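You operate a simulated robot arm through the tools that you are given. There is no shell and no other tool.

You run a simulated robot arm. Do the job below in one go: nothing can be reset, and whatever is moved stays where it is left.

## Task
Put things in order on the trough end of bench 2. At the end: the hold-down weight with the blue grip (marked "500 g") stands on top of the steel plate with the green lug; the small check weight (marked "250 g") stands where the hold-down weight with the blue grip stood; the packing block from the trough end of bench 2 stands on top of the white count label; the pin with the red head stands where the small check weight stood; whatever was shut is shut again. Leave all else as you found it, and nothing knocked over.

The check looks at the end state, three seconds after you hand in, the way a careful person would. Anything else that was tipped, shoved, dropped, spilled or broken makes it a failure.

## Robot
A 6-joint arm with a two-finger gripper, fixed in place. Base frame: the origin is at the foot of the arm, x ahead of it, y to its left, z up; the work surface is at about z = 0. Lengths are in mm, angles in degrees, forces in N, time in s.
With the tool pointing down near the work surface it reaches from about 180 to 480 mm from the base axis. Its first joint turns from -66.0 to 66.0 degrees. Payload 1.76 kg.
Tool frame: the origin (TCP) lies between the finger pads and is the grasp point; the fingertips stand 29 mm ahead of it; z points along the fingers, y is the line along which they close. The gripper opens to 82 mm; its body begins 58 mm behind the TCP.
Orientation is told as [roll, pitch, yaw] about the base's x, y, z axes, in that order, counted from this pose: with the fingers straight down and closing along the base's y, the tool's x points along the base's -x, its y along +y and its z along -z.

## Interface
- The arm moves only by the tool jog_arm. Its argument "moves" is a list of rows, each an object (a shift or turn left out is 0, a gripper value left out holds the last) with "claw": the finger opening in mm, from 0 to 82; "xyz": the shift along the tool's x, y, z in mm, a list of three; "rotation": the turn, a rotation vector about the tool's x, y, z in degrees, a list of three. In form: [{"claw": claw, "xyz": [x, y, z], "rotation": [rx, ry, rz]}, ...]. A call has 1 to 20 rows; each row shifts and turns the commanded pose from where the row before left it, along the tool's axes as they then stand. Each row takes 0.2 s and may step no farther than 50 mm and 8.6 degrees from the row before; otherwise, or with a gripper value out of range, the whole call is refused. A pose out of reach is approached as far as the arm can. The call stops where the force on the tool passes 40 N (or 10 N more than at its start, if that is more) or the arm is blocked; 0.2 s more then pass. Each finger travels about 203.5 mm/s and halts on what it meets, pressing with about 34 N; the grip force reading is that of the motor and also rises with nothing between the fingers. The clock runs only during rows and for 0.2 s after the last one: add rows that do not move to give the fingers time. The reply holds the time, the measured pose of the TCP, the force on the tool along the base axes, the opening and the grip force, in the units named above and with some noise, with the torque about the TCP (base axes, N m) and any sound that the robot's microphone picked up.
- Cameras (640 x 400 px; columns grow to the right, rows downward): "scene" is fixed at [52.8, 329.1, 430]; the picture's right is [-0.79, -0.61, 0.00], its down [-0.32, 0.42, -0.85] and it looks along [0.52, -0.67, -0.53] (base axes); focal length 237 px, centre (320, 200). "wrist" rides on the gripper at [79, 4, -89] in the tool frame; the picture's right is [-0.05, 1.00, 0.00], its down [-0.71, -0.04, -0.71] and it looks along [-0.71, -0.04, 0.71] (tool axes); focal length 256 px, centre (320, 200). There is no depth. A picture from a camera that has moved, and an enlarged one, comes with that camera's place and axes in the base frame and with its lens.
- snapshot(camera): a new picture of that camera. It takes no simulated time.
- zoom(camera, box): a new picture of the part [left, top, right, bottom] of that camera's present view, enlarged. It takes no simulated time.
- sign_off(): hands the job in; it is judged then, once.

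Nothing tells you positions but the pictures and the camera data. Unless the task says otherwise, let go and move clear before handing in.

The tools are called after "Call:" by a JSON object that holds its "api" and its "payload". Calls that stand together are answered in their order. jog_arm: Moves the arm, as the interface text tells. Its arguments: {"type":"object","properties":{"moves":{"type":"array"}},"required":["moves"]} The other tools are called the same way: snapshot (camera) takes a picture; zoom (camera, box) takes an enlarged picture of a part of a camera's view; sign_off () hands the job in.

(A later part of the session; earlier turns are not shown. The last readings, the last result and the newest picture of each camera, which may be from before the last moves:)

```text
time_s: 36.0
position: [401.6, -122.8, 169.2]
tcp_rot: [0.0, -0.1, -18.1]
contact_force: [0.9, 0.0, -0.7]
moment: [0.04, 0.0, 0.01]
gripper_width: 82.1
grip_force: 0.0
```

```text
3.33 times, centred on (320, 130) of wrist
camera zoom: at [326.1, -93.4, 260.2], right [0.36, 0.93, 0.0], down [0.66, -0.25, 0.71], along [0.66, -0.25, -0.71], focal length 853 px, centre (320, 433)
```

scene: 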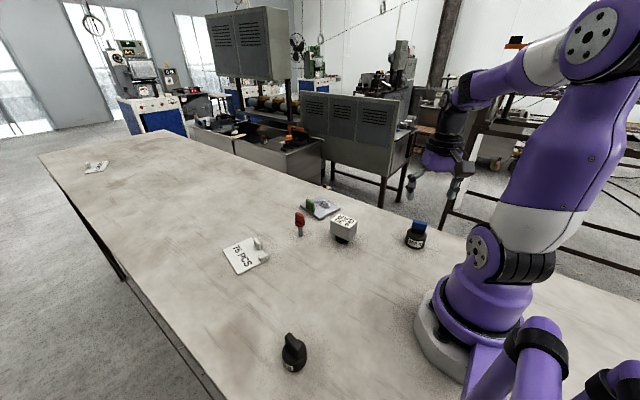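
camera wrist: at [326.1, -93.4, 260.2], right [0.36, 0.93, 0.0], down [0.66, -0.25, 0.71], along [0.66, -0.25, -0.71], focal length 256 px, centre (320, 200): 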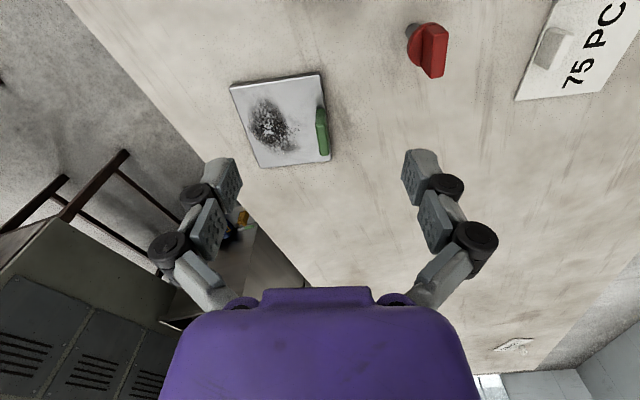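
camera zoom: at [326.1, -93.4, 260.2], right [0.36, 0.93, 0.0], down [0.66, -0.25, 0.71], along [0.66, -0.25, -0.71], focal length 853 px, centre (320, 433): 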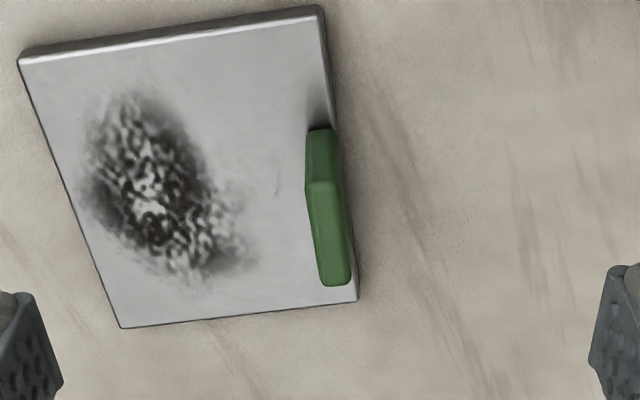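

The plate is 98x89 mm, centred at (445,-178), with its lug at (455,-140) and top at z≈42. I'll grip the lug and raise it a few mm to see whether anything lies under the plate.

Call:
{"api": "jog_arm", "payload": {"moves": [{"claw": 50, "rotation": [0, 0, -4.9]}, {"xyz": [-27.8, -2.15, 0]}, {"xyz": [-27.8, -2.15, 20]}, {"xyz": [0, 0, 40]}, {"xyz": [0, 0, 35]}]}}

Call:
{"api": "snapshot", "payload": {"camera": "wrist"}}

Call:
{"api": "zoom", "payload": {"camera": "scene", "box": [270, 150, 370, 230]}}

```text
time_s: 37.2
position: [438.7, -136.1, 79.3]
tcp_rot: [0.1, -0.1, -13.1]
contact_force: [0.1, 0.3, -1.3]
moment: [0.01, 0.0, -0.04]
gripper_width: 49.9
grip_force: 0.0
out of reach, approached as far as the arm can: row 3
```

```text
taken
camera wrist: at [362.5, -113.9, 169.6], right [0.28, 0.96, 0.0], down [0.68, -0.2, 0.71], along [0.68, -0.2, -0.71], focal length 256 px, centre (320, 200)
```

wrist: 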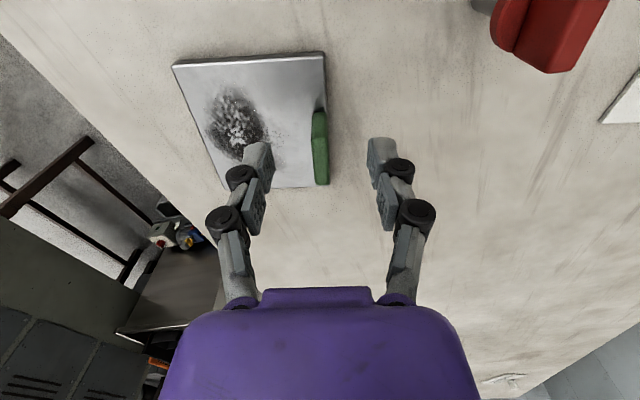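

```text
5.00 times, centred on (320, 190) of scene
camera zoom: at [52.8, 329.1, 430.0], right [-0.79, -0.61, 0.0], down [-0.32, 0.42, -0.85], along [0.52, -0.67, -0.53], focal length 1184 px, centre (320, 250)
```

zoom: 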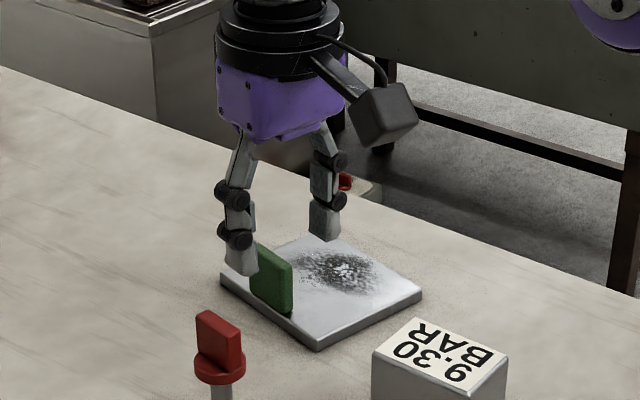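

Call:
{"api": "jog_arm", "payload": {"moves": [{"xyz": [0, 0, 30]}, {"xyz": [-12, 0, 0]}]}}

Call:
{"api": "snapshot", "payload": {"camera": "wrist"}}

Call:
{"api": "zoom", "payload": {"camera": "scene", "box": [270, 150, 370, 230]}}

```text
time_s: 37.8
position: [451.4, -139.6, 49.9]
tcp_rot: [0.0, 0.0, -13.0]
contact_force: [-0.8, -0.2, -0.1]
moment: [0.02, 0.02, -0.02]
gripper_width: 50.0
grip_force: 0.1
```

```text
taken
camera wrist: at [374.3, -115.9, 140.8], right [0.28, 0.96, 0.0], down [0.68, -0.2, 0.71], along [0.68, -0.2, -0.71], focal length 256 px, centre (320, 200)
```

wrist: 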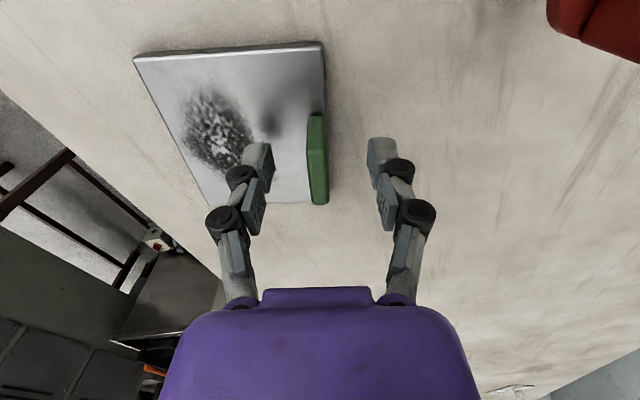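

```text
5.00 times, centred on (320, 190) of scene
camera zoom: at [52.8, 329.2, 430.0], right [-0.79, -0.61, 0.0], down [-0.32, 0.42, -0.85], along [0.52, -0.67, -0.53], focal length 1184 px, centre (320, 250)
```

zoom: 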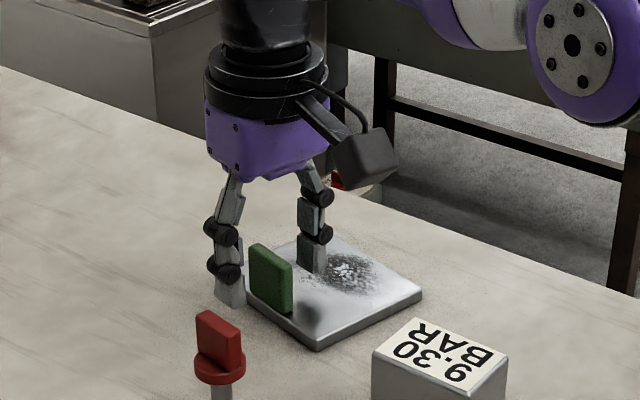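

Call:
{"api": "jog_arm", "payload": {"moves": [{"claw": 4}, {"claw": 4}, {"claw": 4}]}}

Call:
{"api": "jog_arm", "payload": {"moves": [{"xyz": [0, 0, -2]}, {"xyz": [0, 0, -2]}, {}]}}

Call:
{"api": "zoom", "payload": {"camera": "scene", "box": [300, 180, 350, 225]}}

```text
time_s: 38.6
position: [452.0, -138.6, 50.2]
tcp_rot: [0.0, -0.1, -13.2]
contact_force: [0.1, 0.8, 5.9]
moment: [0.03, -0.06, 0.05]
gripper_width: 9.4
grip_force: 34.3
```

```text
time_s: 39.4
position: [450.8, -139.4, 54.5]
tcp_rot: [0.0, 0.0, -13.1]
contact_force: [-0.1, -0.1, -2.6]
moment: [0.1, 0.0, 0.04]
gripper_width: 9.5
grip_force: 33.6
```

```text
8.89 times, centred on (325, 202) of scene
camera zoom: at [52.8, 329.1, 430.0], right [-0.79, -0.61, 0.0], down [-0.32, 0.42, -0.85], along [0.52, -0.67, -0.53], focal length 2105 px, centre (276, 178)
```

zoom: 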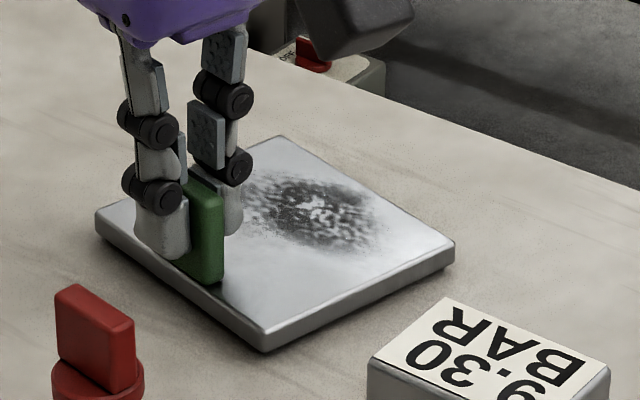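

Call:
{"api": "jog_arm", "payload": {"moves": [{"xyz": [0, 0, -4]}, {"xyz": [0, 0, -4]}, {"xyz": [0, 0, -4]}, {}]}}

Call:
{"api": "zoom", "payload": {"camera": "scene", "box": [300, 180, 350, 225]}}

Call:
{"api": "snapshot", "payload": {"camera": "wrist"}}

```text
time_s: 40.4
position: [452.7, -140.6, 66.9]
tcp_rot: [0.0, -0.1, -13.1]
contact_force: [0.2, 0.8, -2.6]
moment: [0.08, -0.04, 0.0]
gripper_width: 9.4
grip_force: 33.8
```

```text
8.89 times, centred on (325, 202) of scene
camera zoom: at [52.8, 329.1, 430.0], right [-0.79, -0.61, 0.0], down [-0.32, 0.42, -0.85], along [0.52, -0.67, -0.53], focal length 2105 px, centre (276, 178)
```

zoom: 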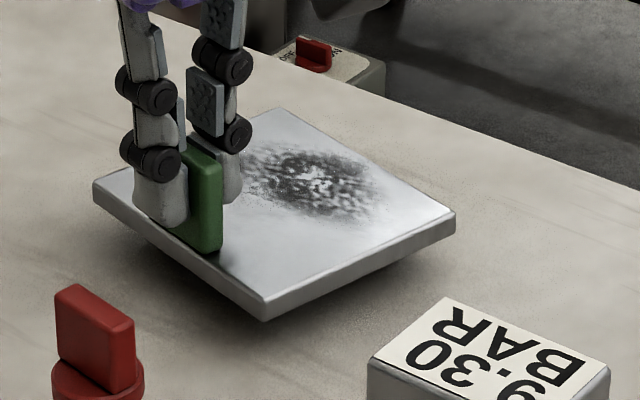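

```text
taken
camera wrist: at [375.0, -115.7, 157.1], right [0.28, 0.96, 0.0], down [0.68, -0.2, 0.71], along [0.68, -0.2, -0.71], focal length 256 px, centre (320, 200)
```

wrist: 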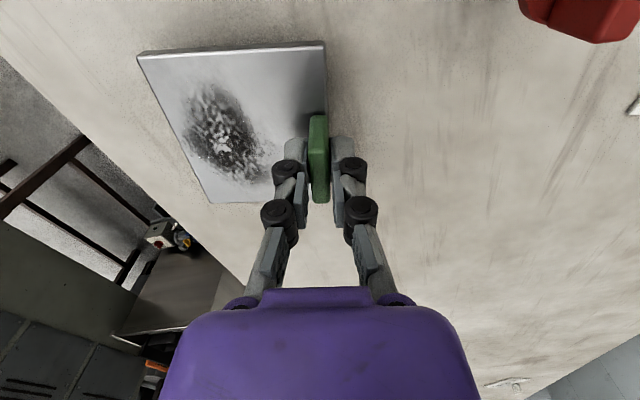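

The plate lifts freely (about 0.27 kg), and the bench strip it covered looks plain. I'll raise it a little more to see farther beneath.

Call:
{"api": "jog_arm", "payload": {"moves": [{"xyz": [6, 0, -5]}, {"xyz": [6, 0, -5]}, {"xyz": [6, 0, -5]}, {"xyz": [6, 0, -5]}, {}]}}

Call:
{"api": "zoom", "payload": {"camera": "scene", "box": [300, 175, 360, 225]}}

```text
time_s: 41.6
position: [429.2, -133.7, 86.1]
tcp_rot: [0.1, 0.1, -13.1]
contact_force: [-0.6, -0.3, -2.2]
moment: [0.04, -0.02, -0.02]
gripper_width: 9.3
grip_force: 33.5
```

```text
8.00 times, centred on (330, 200) of scene
camera zoom: at [52.8, 329.1, 430.0], right [-0.79, -0.61, 0.0], down [-0.32, 0.42, -0.85], along [0.52, -0.67, -0.53], focal length 1894 px, centre (240, 200)
```

zoom: 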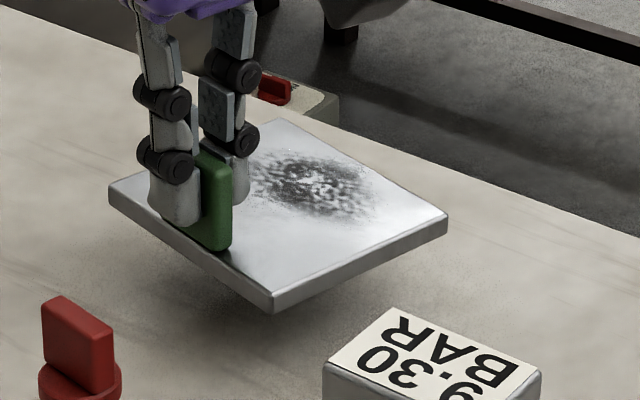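

Nothing is under the plate. I'll put it back exactly where it lay.

Call:
{"api": "jog_arm", "payload": {"moves": [{"xyz": [-6, 0, 5]}, {"xyz": [-6, 0, 5]}, {"xyz": [-6, 0, 5]}, {"xyz": [-6, 0, 5]}, {"xyz": [0, 0, 5]}, {"xyz": [0, 0, 5]}, {"xyz": [0, 0, 3]}, {"xyz": [0, 0, 2]}, {}]}}

```text
time_s: 43.6
position: [451.5, -138.7, 51.5]
tcp_rot: [0.0, -0.1, -13.1]
contact_force: [-0.2, 0.7, 0.3]
moment: [-0.1, -0.07, 0.04]
gripper_width: 9.7
grip_force: 34.0
```

Call:
{"api": "jog_arm", "payload": {"moves": [{"xyz": [0, 0, 0.7]}, {"claw": 30}, {"claw": 50}, {}]}}

Call:
{"api": "zoom", "payload": {"camera": "scene", "box": [270, 150, 370, 230]}}

```text
time_s: 44.6
position: [451.3, -139.0, 50.4]
tcp_rot: [0.0, -0.1, -13.1]
contact_force: [0.3, -0.2, 0.7]
moment: [0.0, -0.03, 0.0]
gripper_width: 50.1
grip_force: 0.1
```

```text
5.00 times, centred on (320, 190) of scene
camera zoom: at [52.8, 329.1, 430.0], right [-0.79, -0.61, 0.0], down [-0.32, 0.42, -0.85], along [0.52, -0.67, -0.53], focal length 1184 px, centre (320, 250)
```

zoom: 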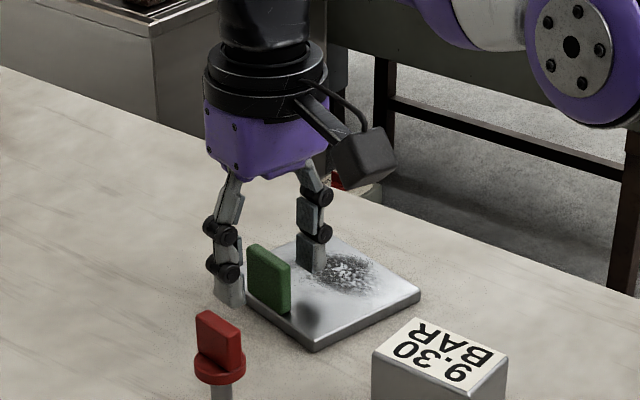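

The plate is back. I'll test the label the same way by its lug, which also shows whether the wedge is attached.

Call:
{"api": "jog_arm", "payload": {"moves": [{"xyz": [20, 0, -20]}, {"xyz": [25, 0, -30]}, {"xyz": [30, 0, -20]}, {"claw": 40, "xyz": [11.2, 48, 0]}, {"xyz": [11.2, 48, 0]}, {"xyz": [11.2, 48, 0]}, {"xyz": [11.2, 48, 0]}, {"xyz": [-26, 3.9, 25]}, {"xyz": [-26, 3.9, 25]}, {"xyz": [-22, 3.5, 18]}]}}

Call:
{"api": "snapshot", "payload": {"camera": "wrist"}}

Call:
{"api": "zoom", "payload": {"camera": "scene", "box": [210, 190, 300, 280]}}

Call:
{"api": "zoom", "payload": {"camera": "scene", "box": [290, 190, 370, 250]}}

```text
time_s: 46.8
position: [454.3, 69.0, 51.2]
tcp_rot: [-0.1, 0.0, -13.1]
contact_force: [0.0, 0.0, 0.1]
moment: [-0.03, -0.03, -0.01]
gripper_width: 40.1
grip_force: 0.2
```

```text
taken
camera wrist: at [377.4, 91.9, 141.5], right [0.28, 0.96, 0.0], down [0.68, -0.2, 0.71], along [0.68, -0.2, -0.71], focal length 256 px, centre (320, 200)
```

wrist: 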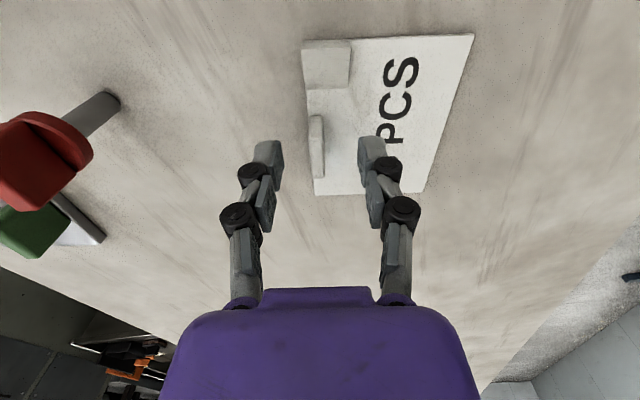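

```text
4.44 times, centred on (255, 235) of scene
camera zoom: at [52.8, 329.2, 430.0], right [-0.79, -0.61, 0.0], down [-0.32, 0.42, -0.85], along [0.52, -0.67, -0.53], focal length 1052 px, centre (609, 44)
```

zoom: 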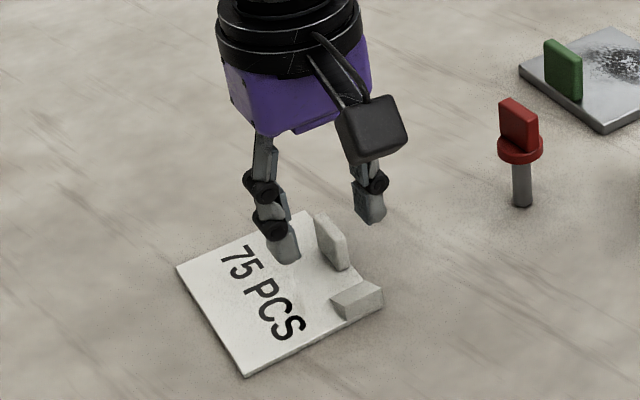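

```text
6.67 times, centred on (330, 220) of scene
camera zoom: at [52.8, 329.2, 430.0], right [-0.79, -0.61, 0.0], down [-0.32, 0.42, -0.85], along [0.52, -0.67, -0.53], focal length 1579 px, centre (253, 67)
```

zoom: 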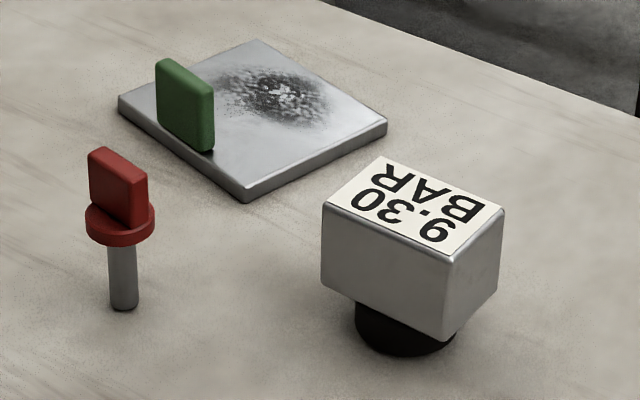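

The plate is within about 1 mm of its original place. Now I'll grip the label's lug and lift slightly.

Call:
{"api": "jog_arm", "payload": {"moves": [{"xyz": [-2, 0, 13]}, {"claw": 4}, {"claw": 4}, {"claw": 4}]}}

Call:
{"api": "jog_arm", "payload": {"moves": [{"xyz": [0, 0, -2]}, {"xyz": [0, 0, -3]}, {"xyz": [0, 0, -3]}, {}]}}

Call:
{"api": "zoom", "payload": {"camera": "scene", "box": [210, 210, 290, 285]}}

```text
time_s: 47.8
position: [456.3, 68.2, 38.6]
tcp_rot: [0.0, 0.0, -13.1]
contact_force: [0.8, -0.4, 2.9]
moment: [-0.05, -0.08, -0.02]
gripper_width: 6.5
grip_force: 33.6
```

```text
time_s: 48.8
position: [456.4, 68.7, 47.7]
tcp_rot: [0.1, -0.1, -13.1]
contact_force: [0.1, -0.3, -0.1]
moment: [-0.01, 0.03, 0.03]
gripper_width: 6.5
grip_force: 33.9
```

```text
5.33 times, centred on (250, 248) of scene
camera zoom: at [52.8, 329.1, 430.0], right [-0.79, -0.61, 0.0], down [-0.32, 0.42, -0.85], along [0.52, -0.67, -0.53], focal length 1263 px, centre (693, -53)
```

zoom: 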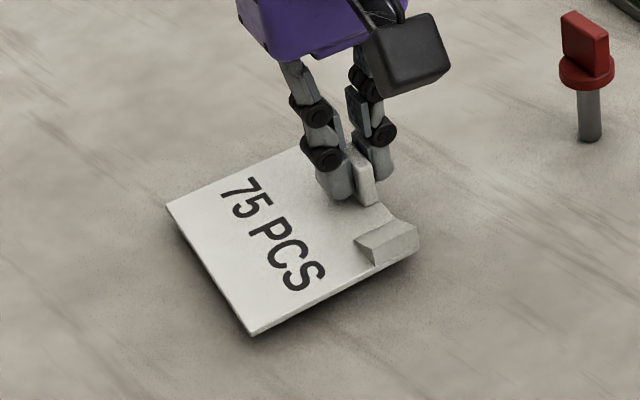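

Call:
{"api": "jog_arm", "payload": {"moves": [{"xyz": [5, 0, -8]}, {"xyz": [5, 0, -8]}, {"xyz": [5, 0, -8]}, {"xyz": [5, 0, -8]}, {}]}}

Call:
{"api": "zoom", "payload": {"camera": "scene", "box": [210, 210, 290, 285]}}

Call:
{"api": "snapshot", "payload": {"camera": "wrist"}}

```text
time_s: 50.0
position: [436.2, 71.9, 81.4]
tcp_rot: [0.0, 0.0, -13.1]
contact_force: [0.6, 0.4, -0.9]
moment: [0.01, 0.01, 0.04]
gripper_width: 6.4
grip_force: 34.3
```

```text
5.33 times, centred on (250, 248) of scene
camera zoom: at [52.8, 329.1, 430.0], right [-0.79, -0.61, 0.0], down [-0.32, 0.42, -0.85], along [0.52, -0.67, -0.53], focal length 1263 px, centre (693, -53)
```

zoom: 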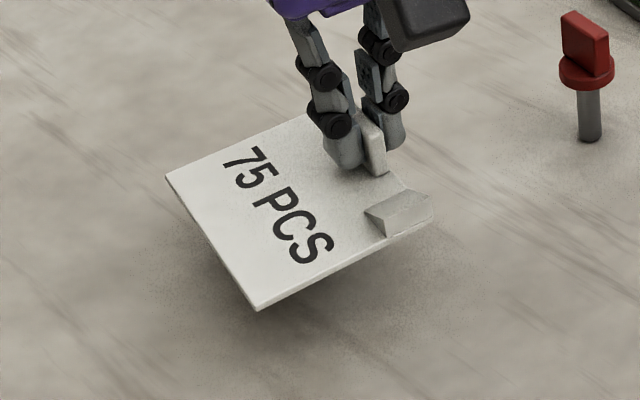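

```text
taken
camera wrist: at [359.3, 96.6, 171.1], right [0.28, 0.96, 0.0], down [0.68, -0.2, 0.71], along [0.68, -0.2, -0.71], focal length 256 px, centre (320, 200)
```

wrist: 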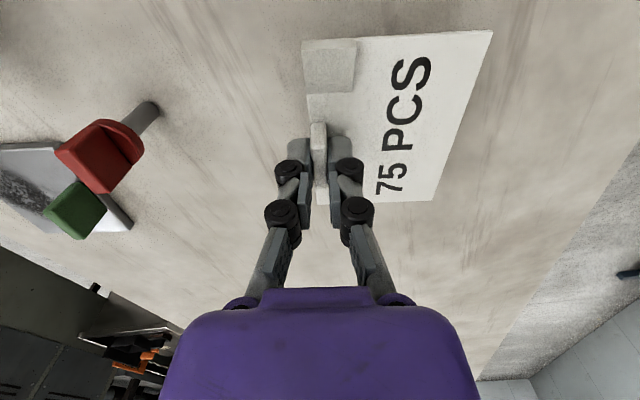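

Nothing is under the label either, and the wedge goes with it. I'll put the label back.

Call:
{"api": "jog_arm", "payload": {"moves": [{"xyz": [-5, 0, 8]}, {"xyz": [-5, 0, 8]}, {"xyz": [-5, 0, 8]}, {"xyz": [-5, 0, 8]}, {"xyz": [0, 0, 4]}, {"xyz": [0, 0, 3]}, {}]}}

Call:
{"api": "jog_arm", "payload": {"moves": [{"xyz": [0, 0, 0.7]}, {"claw": 20}, {"claw": 40}, {}]}}

Call:
{"api": "zoom", "payload": {"camera": "scene", "box": [215, 230, 279, 280]}}

```text
time_s: 51.6
position: [455.2, 67.9, 41.4]
tcp_rot: [0.0, 0.0, -13.0]
contact_force: [-1.3, -0.4, -0.4]
moment: [-0.04, -0.05, -0.02]
gripper_width: 6.4
grip_force: 34.3
```

```text
time_s: 52.6
position: [456.5, 67.8, 39.1]
tcp_rot: [0.0, -0.1, -13.0]
contact_force: [-0.1, -0.2, 0.3]
moment: [0.04, -0.01, 0.02]
gripper_width: 40.0
grip_force: 0.0
```

```text
8.00 times, centred on (247, 255) of scene
camera zoom: at [52.8, 329.1, 430.0], right [-0.79, -0.61, 0.0], down [-0.32, 0.42, -0.85], along [0.52, -0.67, -0.53], focal length 1894 px, centre (904, -240)
```

zoom: 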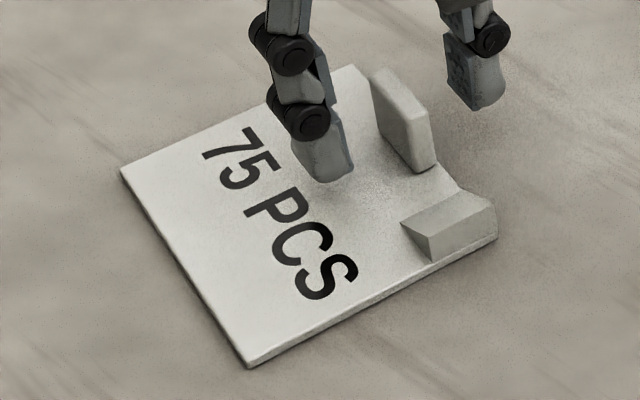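

The label is back with a small deviation that I'll check later. Before deciding about the block, I'll study similar items elsewhere in the shop to learn what a packing block looks like here.

Call:
{"api": "zoom", "payload": {"camera": "scene", "box": [432, 92, 450, 106]}}

Call:
{"api": "zoom", "payload": {"camera": "scene", "box": [160, 85, 220, 130]}}

Call:
{"api": "zoom", "payload": {"camera": "scene", "box": [262, 128, 300, 156]}}

Call:
{"api": "zoom", "payload": {"camera": "scene", "box": [210, 85, 300, 135]}}

Call:
{"api": "zoom", "payload": {"camera": "scene", "box": [360, 40, 420, 100]}}

Call:
{"api": "zoom", "payload": {"camera": "scene", "box": [470, 140, 520, 180]}}

```text
16.00 times, centred on (441, 99) of scene
camera zoom: at [52.8, 329.1, 430.0], right [-0.79, -0.61, 0.0], down [-0.32, 0.42, -0.85], along [0.52, -0.67, -0.53], focal length 3789 px, centre (-1616, 1816)
```

zoom: 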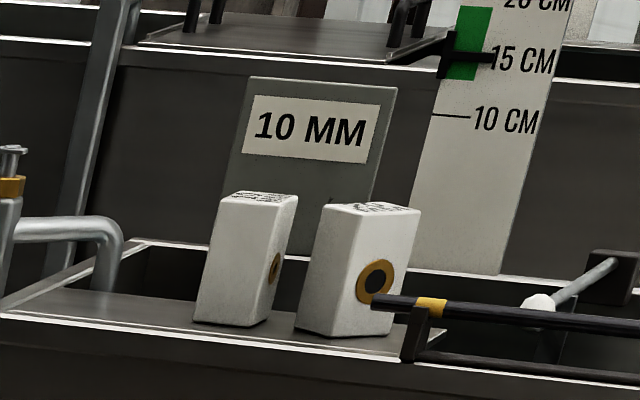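

```text
8.89 times, centred on (190, 108) of scene
camera zoom: at [52.8, 329.1, 430.0], right [-0.79, -0.61, 0.0], down [-0.32, 0.42, -0.85], along [0.52, -0.67, -0.53], focal length 2105 px, centre (1476, 1022)
```

zoom: 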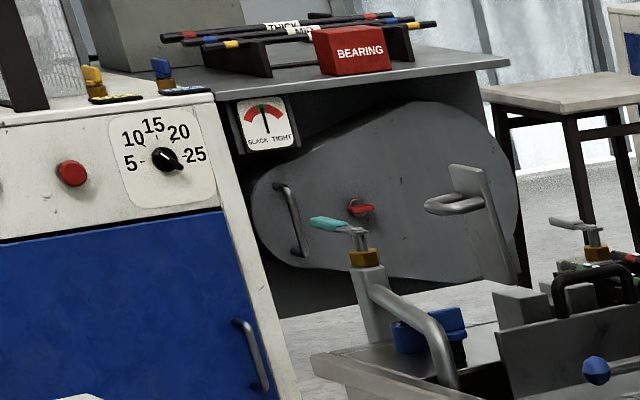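

```text
14.29 times, centred on (281, 142) of scene
camera zoom: at [52.8, 329.1, 430.0], right [-0.79, -0.61, 0.0], down [-0.32, 0.42, -0.85], along [0.52, -0.67, -0.53], focal length 3383 px, centre (877, 1029)
```

zoom: 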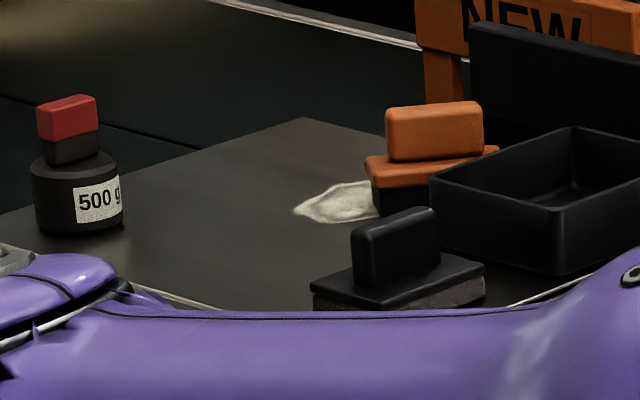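

```text
7.11 times, centred on (255, 110) of scene
camera zoom: at [52.8, 329.1, 430.0], right [-0.79, -0.61, 0.0], down [-0.32, 0.42, -0.85], along [0.52, -0.67, -0.53], focal length 1684 px, centre (782, 840)
```

zoom: 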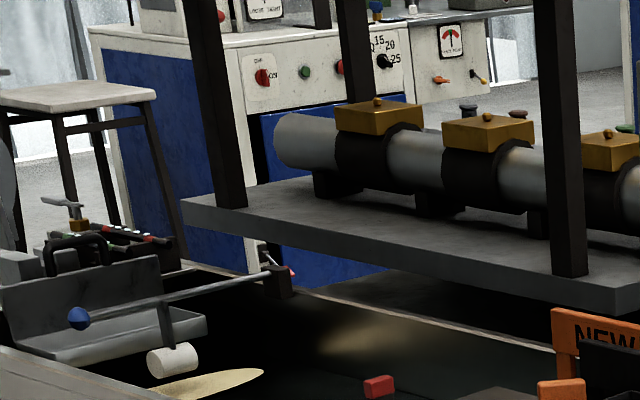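

```text
6.67 times, centred on (390, 70) of scene
camera zoom: at [52.8, 329.1, 430.0], right [-0.79, -0.61, 0.0], down [-0.32, 0.42, -0.85], along [0.52, -0.67, -0.53], focal length 1579 px, centre (-147, 1067)
```

zoom: 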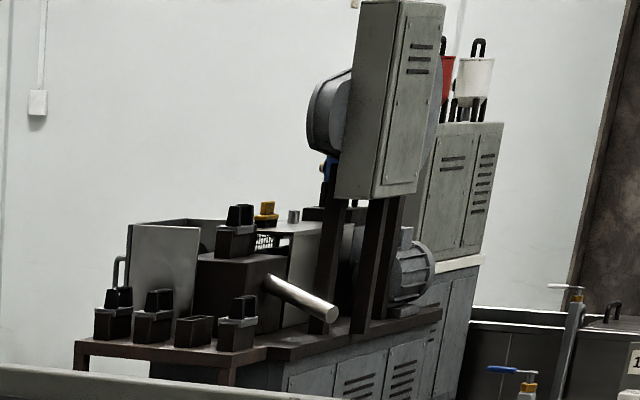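

```text
10.00 times, centred on (495, 160) of scene
camera zoom: at [52.8, 329.1, 430.0], right [-0.79, -0.61, 0.0], down [-0.32, 0.42, -0.85], along [0.52, -0.67, -0.53], focal length 2368 px, centre (-1430, 600)
```

zoom: 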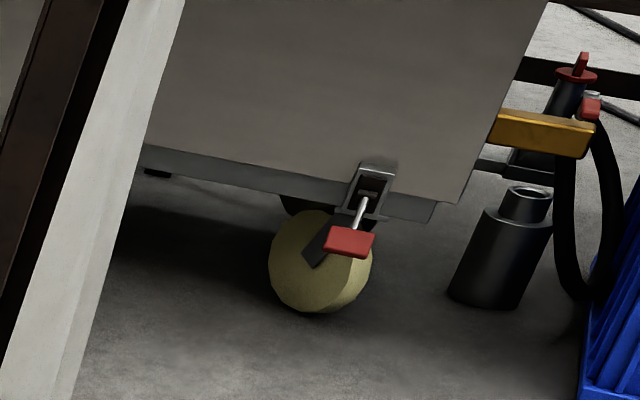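

I'll check the wedge directly, by gripping it by its ends and lifting about 2 mm to learn whether it is a loose block or part of the label.

Call:
{"api": "jog_arm", "payload": {"moves": [{"xyz": [0, 0, -35]}, {"xyz": [43.9, 7.4, 0]}]}}

Call:
{"api": "snapshot", "payload": {"camera": "wrist"}}

Call:
{"api": "zoom", "payload": {"camera": "scene", "box": [215, 230, 279, 280]}}

```text
time_s: 53.2
position: [414.9, 87.0, 73.4]
tcp_rot: [0.0, -0.1, -13.1]
contact_force: [0.4, 0.7, 0.0]
moment: [0.01, -0.03, -0.03]
gripper_width: 40.1
grip_force: 0.0
```

```text
taken
camera wrist: at [337.6, 109.7, 164.1], right [0.28, 0.96, 0.0], down [0.68, -0.2, 0.71], along [0.68, -0.2, -0.71], focal length 256 px, centre (320, 200)
```

wrist: 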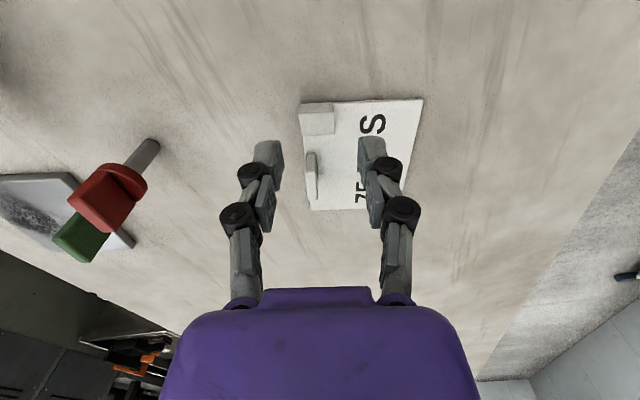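

```text
8.00 times, centred on (247, 255) of scene
camera zoom: at [52.9, 329.1, 430.0], right [-0.79, -0.61, 0.0], down [-0.32, 0.42, -0.85], along [0.52, -0.67, -0.53], focal length 1894 px, centre (904, -240)
```

zoom: 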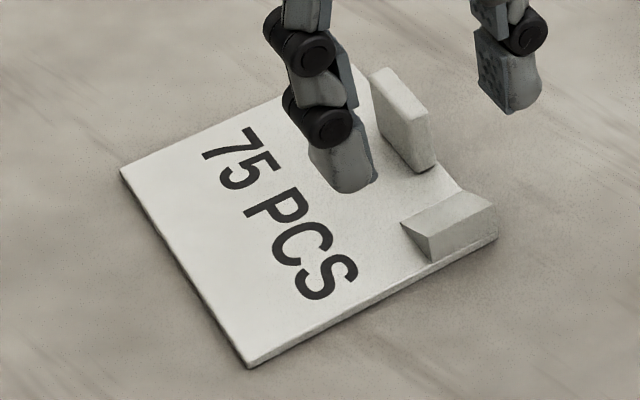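

Call:
{"api": "zoom", "payload": {"camera": "wrist", "box": [285, 90, 345, 145]}}

```text
7.27 times, centred on (315, 118) of wrist
camera zoom: at [337.6, 109.7, 164.1], right [0.28, 0.96, 0.0], down [0.68, -0.2, 0.71], along [0.68, -0.2, -0.71], focal length 1862 px, centre (356, 800)
```

zoom: 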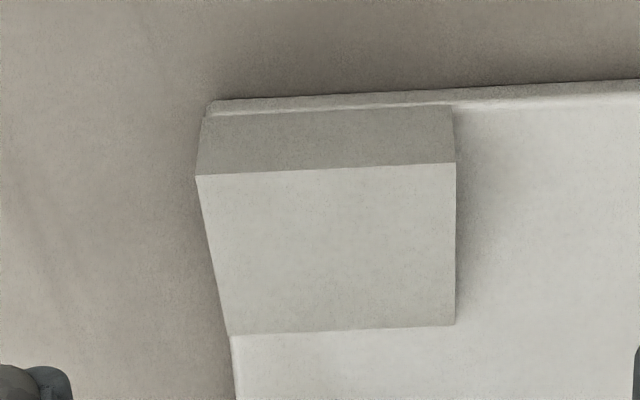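

Call:
{"api": "jog_arm", "payload": {"moves": [{"xyz": [0, -1.5, 20]}, {"xyz": [0, 0, 16]}, {"claw": 14}, {"claw": 14}, {"claw": 14}]}}

Call:
{"api": "zoom", "payload": {"camera": "scene", "box": [215, 220, 290, 280]}}

```text
time_s: 54.4
position: [413.3, 84.2, 37.9]
tcp_rot: [0.0, -0.1, -13.1]
contact_force: [0.4, -0.5, -0.3]
moment: [0.01, 0.01, 0.01]
gripper_width: 14.1
grip_force: 0.1
```

```text
6.67 times, centred on (252, 250) of scene
camera zoom: at [52.8, 329.1, 430.0], right [-0.79, -0.61, 0.0], down [-0.32, 0.42, -0.85], along [0.52, -0.67, -0.53], focal length 1579 px, centre (770, -133)
```

zoom: 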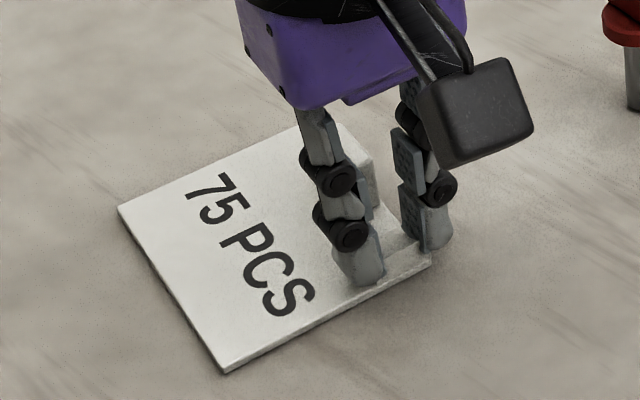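

Call:
{"api": "zoom", "payload": {"camera": "scene", "box": [250, 238, 282, 266]}}

Call:
{"api": "snapshot", "payload": {"camera": "wrist"}}

Call:
{"api": "zoom", "payload": {"camera": "wrist", "box": [270, 70, 370, 180]}}

```text
14.29 times, centred on (266, 252) of scene
camera zoom: at [52.8, 329.1, 430.0], right [-0.79, -0.61, 0.0], down [-0.32, 0.42, -0.85], along [0.52, -0.67, -0.53], focal length 3383 px, centre (1091, -543)
```

zoom: 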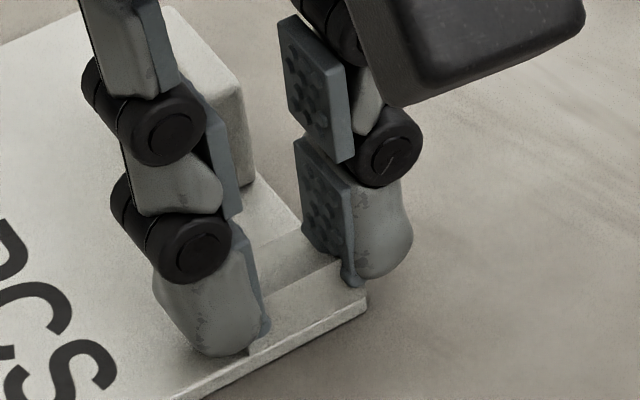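

```text
taken
camera wrist: at [336.5, 107.8, 128.1], right [0.28, 0.96, 0.0], down [0.68, -0.2, 0.71], along [0.68, -0.2, -0.71], focal length 256 px, centre (320, 200)
```

wrist: 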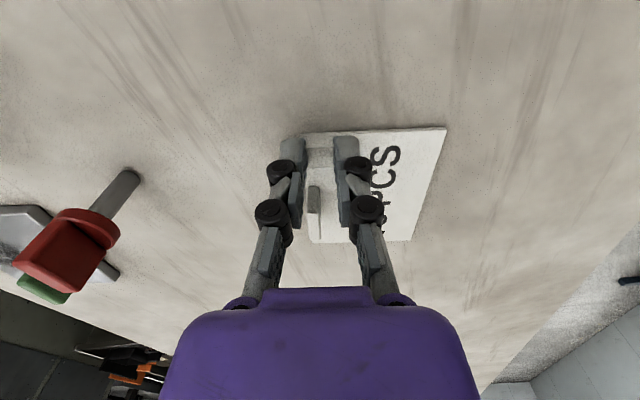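

```text
3.64 times, centred on (320, 125) of wrist
camera zoom: at [336.5, 107.8, 128.1], right [0.28, 0.96, 0.0], down [0.68, -0.2, 0.71], along [0.68, -0.2, -0.71], focal length 931 px, centre (320, 473)
```

zoom: 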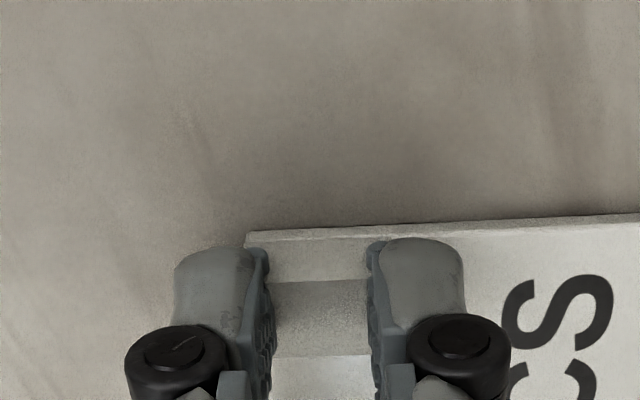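

My fingers passed through the wedge with no contact, so it is only the label's turned-up corner and not an object. I'll back off without disturbing anything and scan the rest of the bench surface closely for something camouflaged.

Call:
{"api": "jog_arm", "payload": {"moves": [{"claw": 40}, {"claw": 40}, {"xyz": [0, 0, -40]}, {"xyz": [40, 0, -40]}, {"xyz": [40, 0, -40]}, {"xyz": [40, 0, -40]}, {"xyz": [40, 0, -40]}]}}

Call:
{"api": "snapshot", "payload": {"camera": "scene"}}

Call:
{"api": "zoom", "payload": {"camera": "scene", "box": [200, 270, 300, 370]}}

Call:
{"api": "zoom", "payload": {"camera": "scene", "box": [300, 240, 420, 340]}}

Call:
{"api": "zoom", "payload": {"camera": "scene", "box": [120, 190, 240, 290]}}

Call:
{"api": "zoom", "payload": {"camera": "scene", "box": [180, 160, 310, 240]}}

Call:
{"api": "snapshot", "payload": {"camera": "wrist"}}

```text
refused: row 4 steps farther than a row can; nothing moved
```

```text
taken
```

scene: 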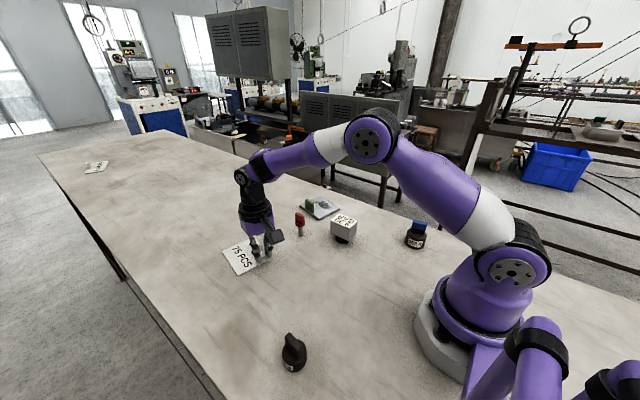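

```text
4.00 times, centred on (250, 320) of scene
camera zoom: at [52.8, 329.1, 430.0], right [-0.79, -0.61, 0.0], down [-0.32, 0.42, -0.85], along [0.52, -0.67, -0.53], focal length 947 px, centre (600, -280)
```

zoom: 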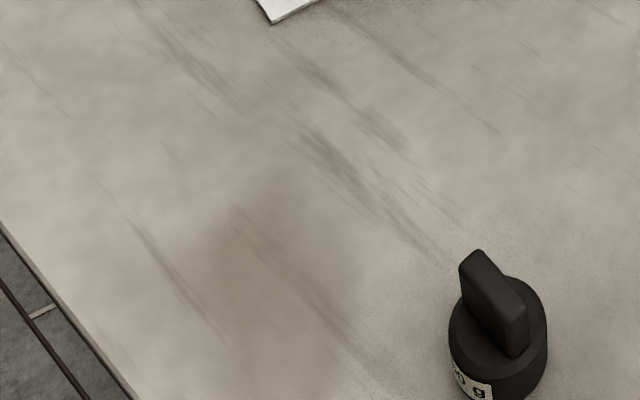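

```text
4.00 times, centred on (360, 290) of scene
camera zoom: at [52.8, 329.1, 430.0], right [-0.79, -0.61, 0.0], down [-0.32, 0.42, -0.85], along [0.52, -0.67, -0.53], focal length 947 px, centre (160, -160)
```

zoom: 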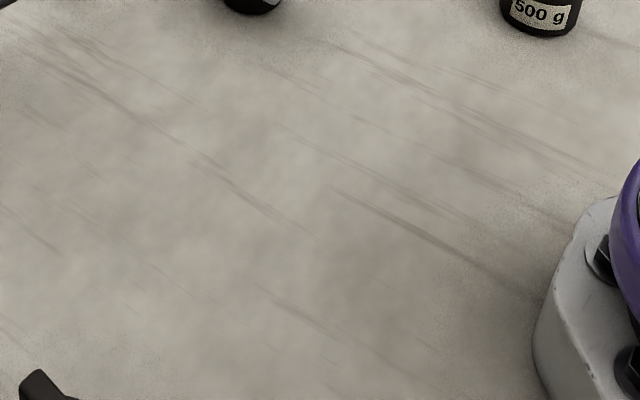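

```text
4.00 times, centred on (180, 240) of scene
camera zoom: at [52.8, 329.1, 430.0], right [-0.79, -0.61, 0.0], down [-0.32, 0.42, -0.85], along [0.52, -0.67, -0.53], focal length 947 px, centre (880, 40)
```

zoom: 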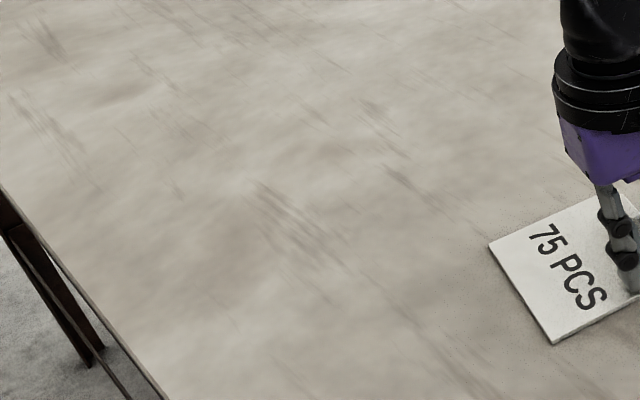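

```text
4.92 times, centred on (245, 200) of scene
camera zoom: at [52.8, 329.1, 430.0], right [-0.79, -0.61, 0.0], down [-0.32, 0.42, -0.85], along [0.52, -0.67, -0.53], focal length 1166 px, centre (689, 200)
```

zoom: 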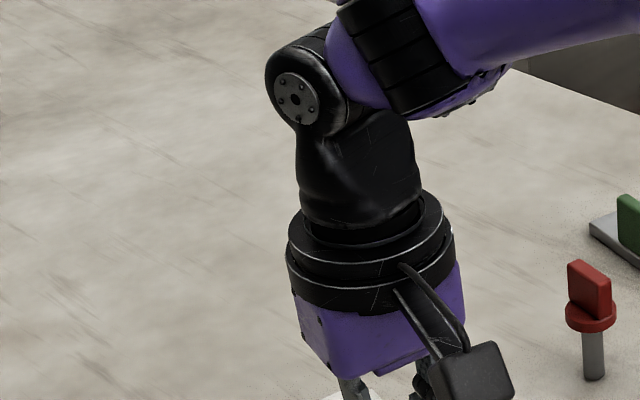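

```text
taken
camera wrist: at [336.5, 107.8, 128.1], right [0.28, 0.96, 0.0], down [0.68, -0.2, 0.71], along [0.68, -0.2, -0.71], focal length 256 px, centre (320, 200)
```

wrist: 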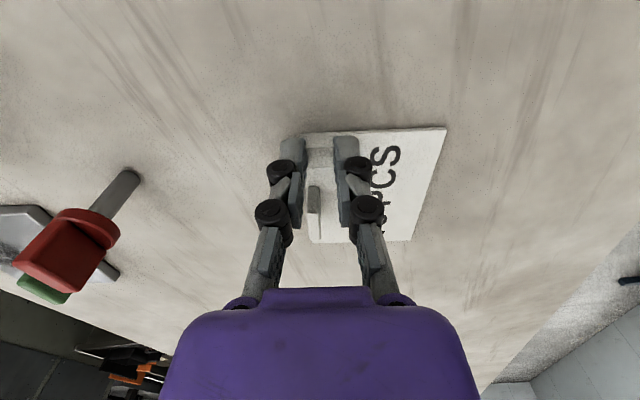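

The bench surface is clear. I haven't yet seen the BAR box's far (+x) side, so I'll move clear of the label and look at it from there.

Call:
{"api": "jog_arm", "payload": {"moves": [{"claw": 40}, {"claw": 40}, {"xyz": [0, 0, -40]}, {"xyz": [30, 0, -35]}, {"xyz": [30, 0, -35]}, {"xyz": [30, 0, -35]}]}}

Call:
{"api": "jog_arm", "payload": {"moves": [{"rotation": [0, 0, 8.23]}, {"rotation": [0, 0, 8.23]}, {"rotation": [0, 0, 8.23]}, {"rotation": [0, 0, 8.23]}, {"rotation": [0, 0, 8.23]}, {"rotation": [0, 0, 8.23]}, {"rotation": [0, 0, 8.23]}, {"rotation": [0, 0, 8.23]}, {"rotation": [0, 0, 8.23]}, {"rotation": [0, 0, 8.23]}, {"rotation": [0, 0, 8.23]}, {"rotation": [0, 0, 8.23]}, {"rotation": [0, 0, 8.23]}, {"xyz": [-28.5, 21.1, 15.8]}, {"xyz": [-28.5, 21.1, 15.8]}, {"xyz": [-28.5, 21.1, 15.8]}, {"xyz": [-28.5, 21.1, 15.8]}]}}

Call:
{"api": "snapshot", "payload": {"camera": "wrist"}}

```text
time_s: 55.8
position: [325.3, 102.7, 180.7]
tcp_rot: [-0.1, 0.0, -13.1]
contact_force: [0.7, 0.6, -0.1]
moment: [0.01, 0.03, -0.01]
gripper_width: 39.9
grip_force: 0.1
```

```text
time_s: 59.4
position: [345.8, -38.9, 120.5]
tcp_rot: [0.0, 0.0, -120.1]
contact_force: [-0.9, 0.3, -0.4]
moment: [-0.03, -0.01, 0.03]
gripper_width: 39.7
grip_force: 0.0
```

```text
taken
camera wrist: at [386.8, 29.4, 211.1], right [0.84, -0.55, 0.0], down [-0.39, -0.59, 0.71], along [-0.39, -0.59, -0.71], focal length 256 px, centre (320, 200)
```

wrist: 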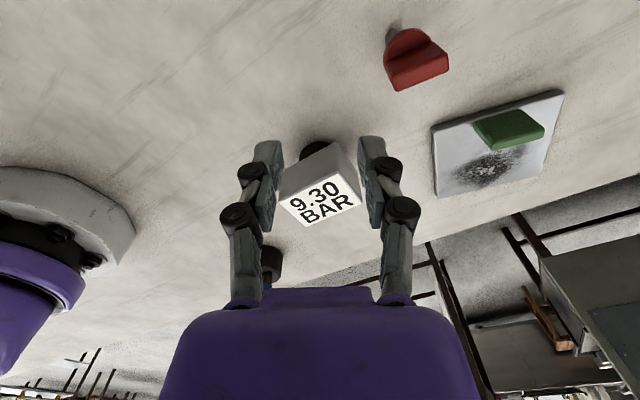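

Call:
{"api": "zoom", "payload": {"camera": "wrist", "box": [270, 125, 375, 235]}}

Call:
{"api": "zoom", "payload": {"camera": "wrist", "box": [360, 10, 600, 200]}}

Call:
{"api": "zoom", "payload": {"camera": "wrist", "box": [0, 150, 180, 400]}}

Call:
{"api": "zoom", "payload": {"camera": "wrist", "box": [480, 180, 640, 400]}}

```text
3.64 times, centred on (322, 180) of wrist
camera zoom: at [386.8, 29.4, 211.1], right [0.84, -0.55, 0.0], down [-0.39, -0.59, 0.71], along [-0.39, -0.59, -0.71], focal length 931 px, centre (311, 273)
```

zoom: 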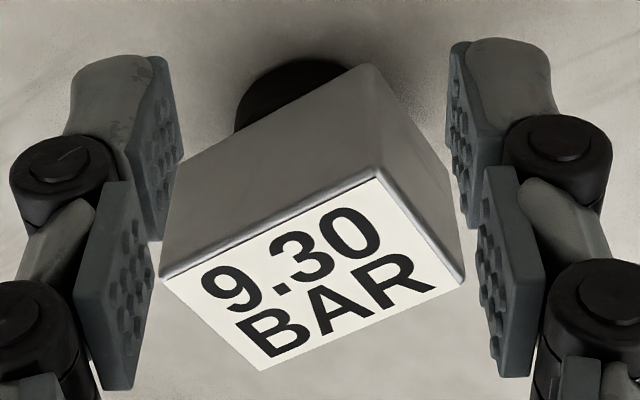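

```text
2.11 times, centred on (480, 105) of wrist
camera zoom: at [386.8, 29.4, 211.1], right [0.84, -0.55, 0.0], down [-0.39, -0.59, 0.71], along [-0.39, -0.59, -0.71], focal length 539 px, centre (-17, 400)
```

zoom: 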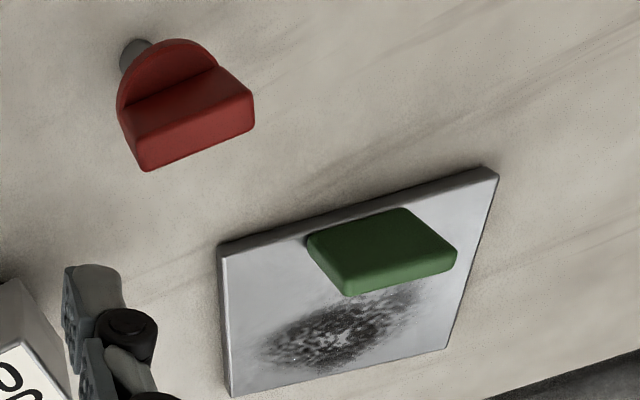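

```text
1.60 times, centred on (90, 275) of wrist
camera zoom: at [386.8, 29.4, 211.1], right [0.84, -0.55, 0.0], down [-0.39, -0.59, 0.71], along [-0.39, -0.59, -0.71], focal length 410 px, centre (688, 80)
```

zoom: 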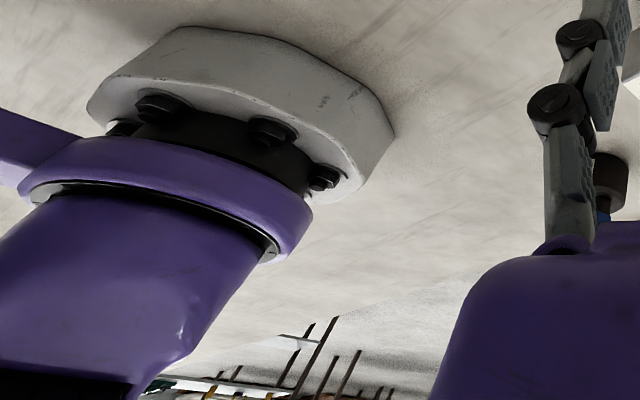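

```text
1.82 times, centred on (560, 290) of wrist
camera zoom: at [386.8, 29.4, 211.1], right [0.84, -0.55, 0.0], down [-0.39, -0.59, 0.71], along [-0.39, -0.59, -0.71], focal length 465 px, centre (-116, 36)
```

zoom: 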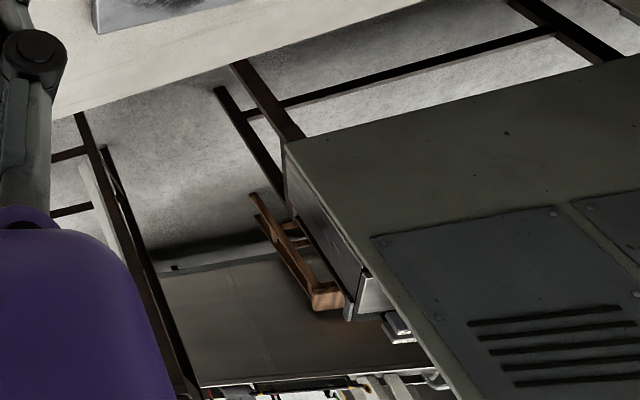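

The far side is plain too. I'll turn the camera fully back toward the robot's base to see the part of the bench behind and beside it.

Call:
{"api": "jog_arm", "payload": {"moves": [{"xyz": [0, 0, -45]}, {"xyz": [0, 0, -45]}, {"xyz": [0, 0, -45]}, {"xyz": [0, 0, -30]}, {"rotation": [0, 0, 8.3]}, {"rotation": [0, 0, 8.3]}, {"rotation": [0, 0, 8.3]}, {"rotation": [0, 0, 8.3]}, {"rotation": [0, 0, 8.3]}, {"rotation": [0, 0, 8.3]}]}}

Call:
{"api": "snapshot", "payload": {"camera": "wrist"}}

```text
time_s: 61.6
position: [341.9, -36.5, 286.5]
tcp_rot: [0.1, 0.0, -170.1]
contact_force: [-0.3, -0.8, 0.4]
moment: [0.0, -0.01, 0.03]
gripper_width: 40.1
grip_force: 0.1
```

```text
taken
camera wrist: at [420.0, -25.6, 376.2], right [0.12, -0.99, 0.0], down [-0.7, -0.08, 0.71], along [-0.7, -0.09, -0.71], focal length 256 px, centre (320, 200)
```

wrist: 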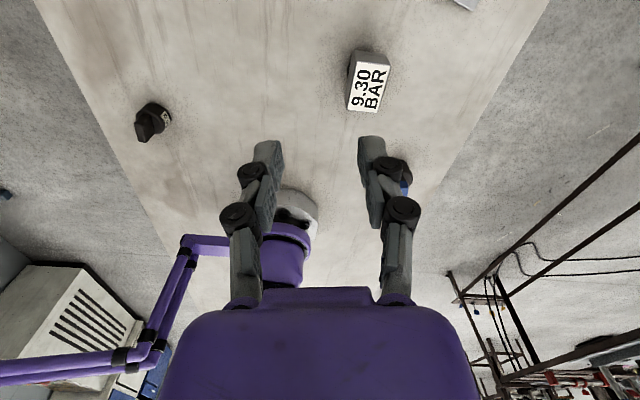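

Call:
{"api": "zoom", "payload": {"camera": "wrist", "box": [60, 90, 260, 300]}}

Call:
{"api": "zoom", "payload": {"camera": "wrist", "box": [260, 130, 460, 300]}}

Call:
{"api": "zoom", "payload": {"camera": "wrist", "box": [0, 230, 200, 400]}}

Call:
{"api": "zoom", "payload": {"camera": "wrist", "box": [440, 230, 640, 400]}}

```text
1.90 times, centred on (160, 195) of wrist
camera zoom: at [420.0, -25.6, 376.2], right [0.12, -0.99, 0.0], down [-0.7, -0.08, 0.71], along [-0.7, -0.09, -0.71], focal length 488 px, centre (625, 210)
```

zoom: 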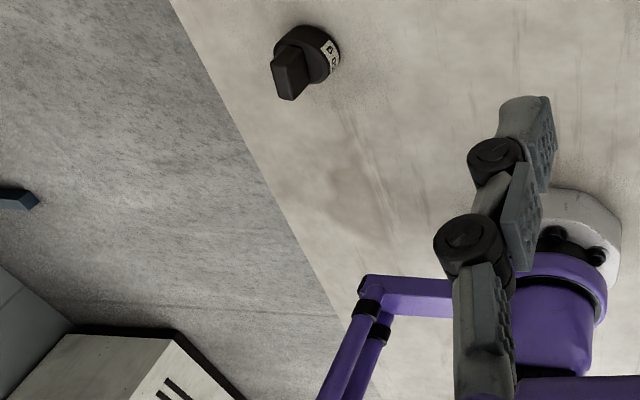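

```text
2.35 times, centred on (360, 215) of wrist
camera zoom: at [420.0, -25.6, 376.2], right [0.12, -0.99, 0.0], down [-0.7, -0.08, 0.71], along [-0.7, -0.09, -0.71], focal length 602 px, centre (226, 165)
```

zoom: 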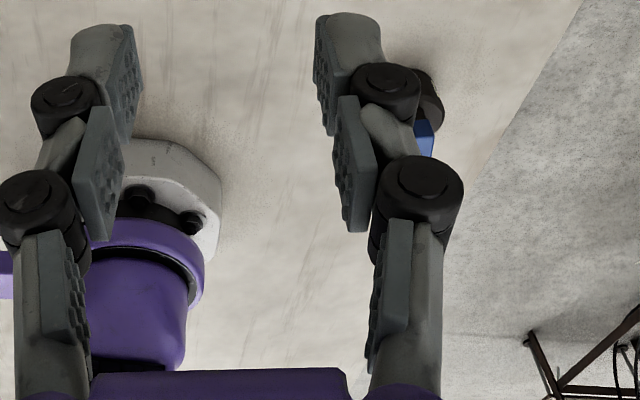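

```text
2.35 times, centred on (100, 315) of wrist
camera zoom: at [420.0, -25.6, 376.2], right [0.12, -0.99, 0.0], down [-0.7, -0.08, 0.71], along [-0.7, -0.09, -0.71], focal length 602 px, centre (838, -71)
```

zoom: 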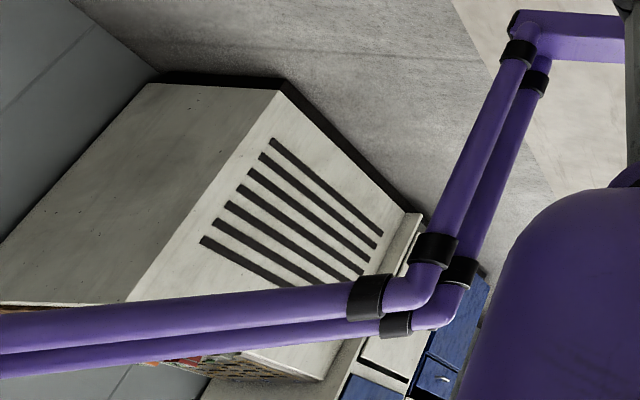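

```text
2.35 times, centred on (540, 315) of wrist
camera zoom: at [420.0, -25.6, 376.2], right [0.12, -0.99, 0.0], down [-0.7, -0.08, 0.71], along [-0.7, -0.09, -0.71], focal length 602 px, centre (-198, -71)
```

zoom: 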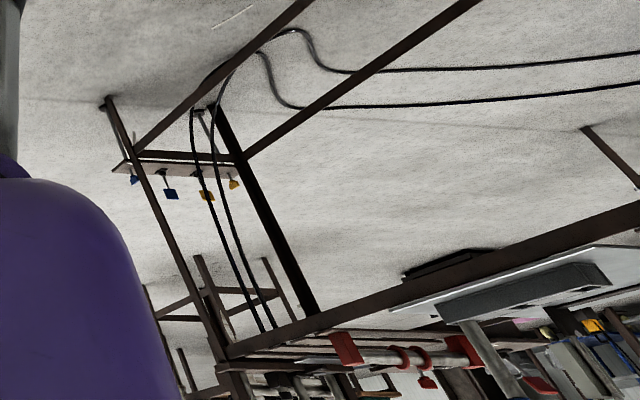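

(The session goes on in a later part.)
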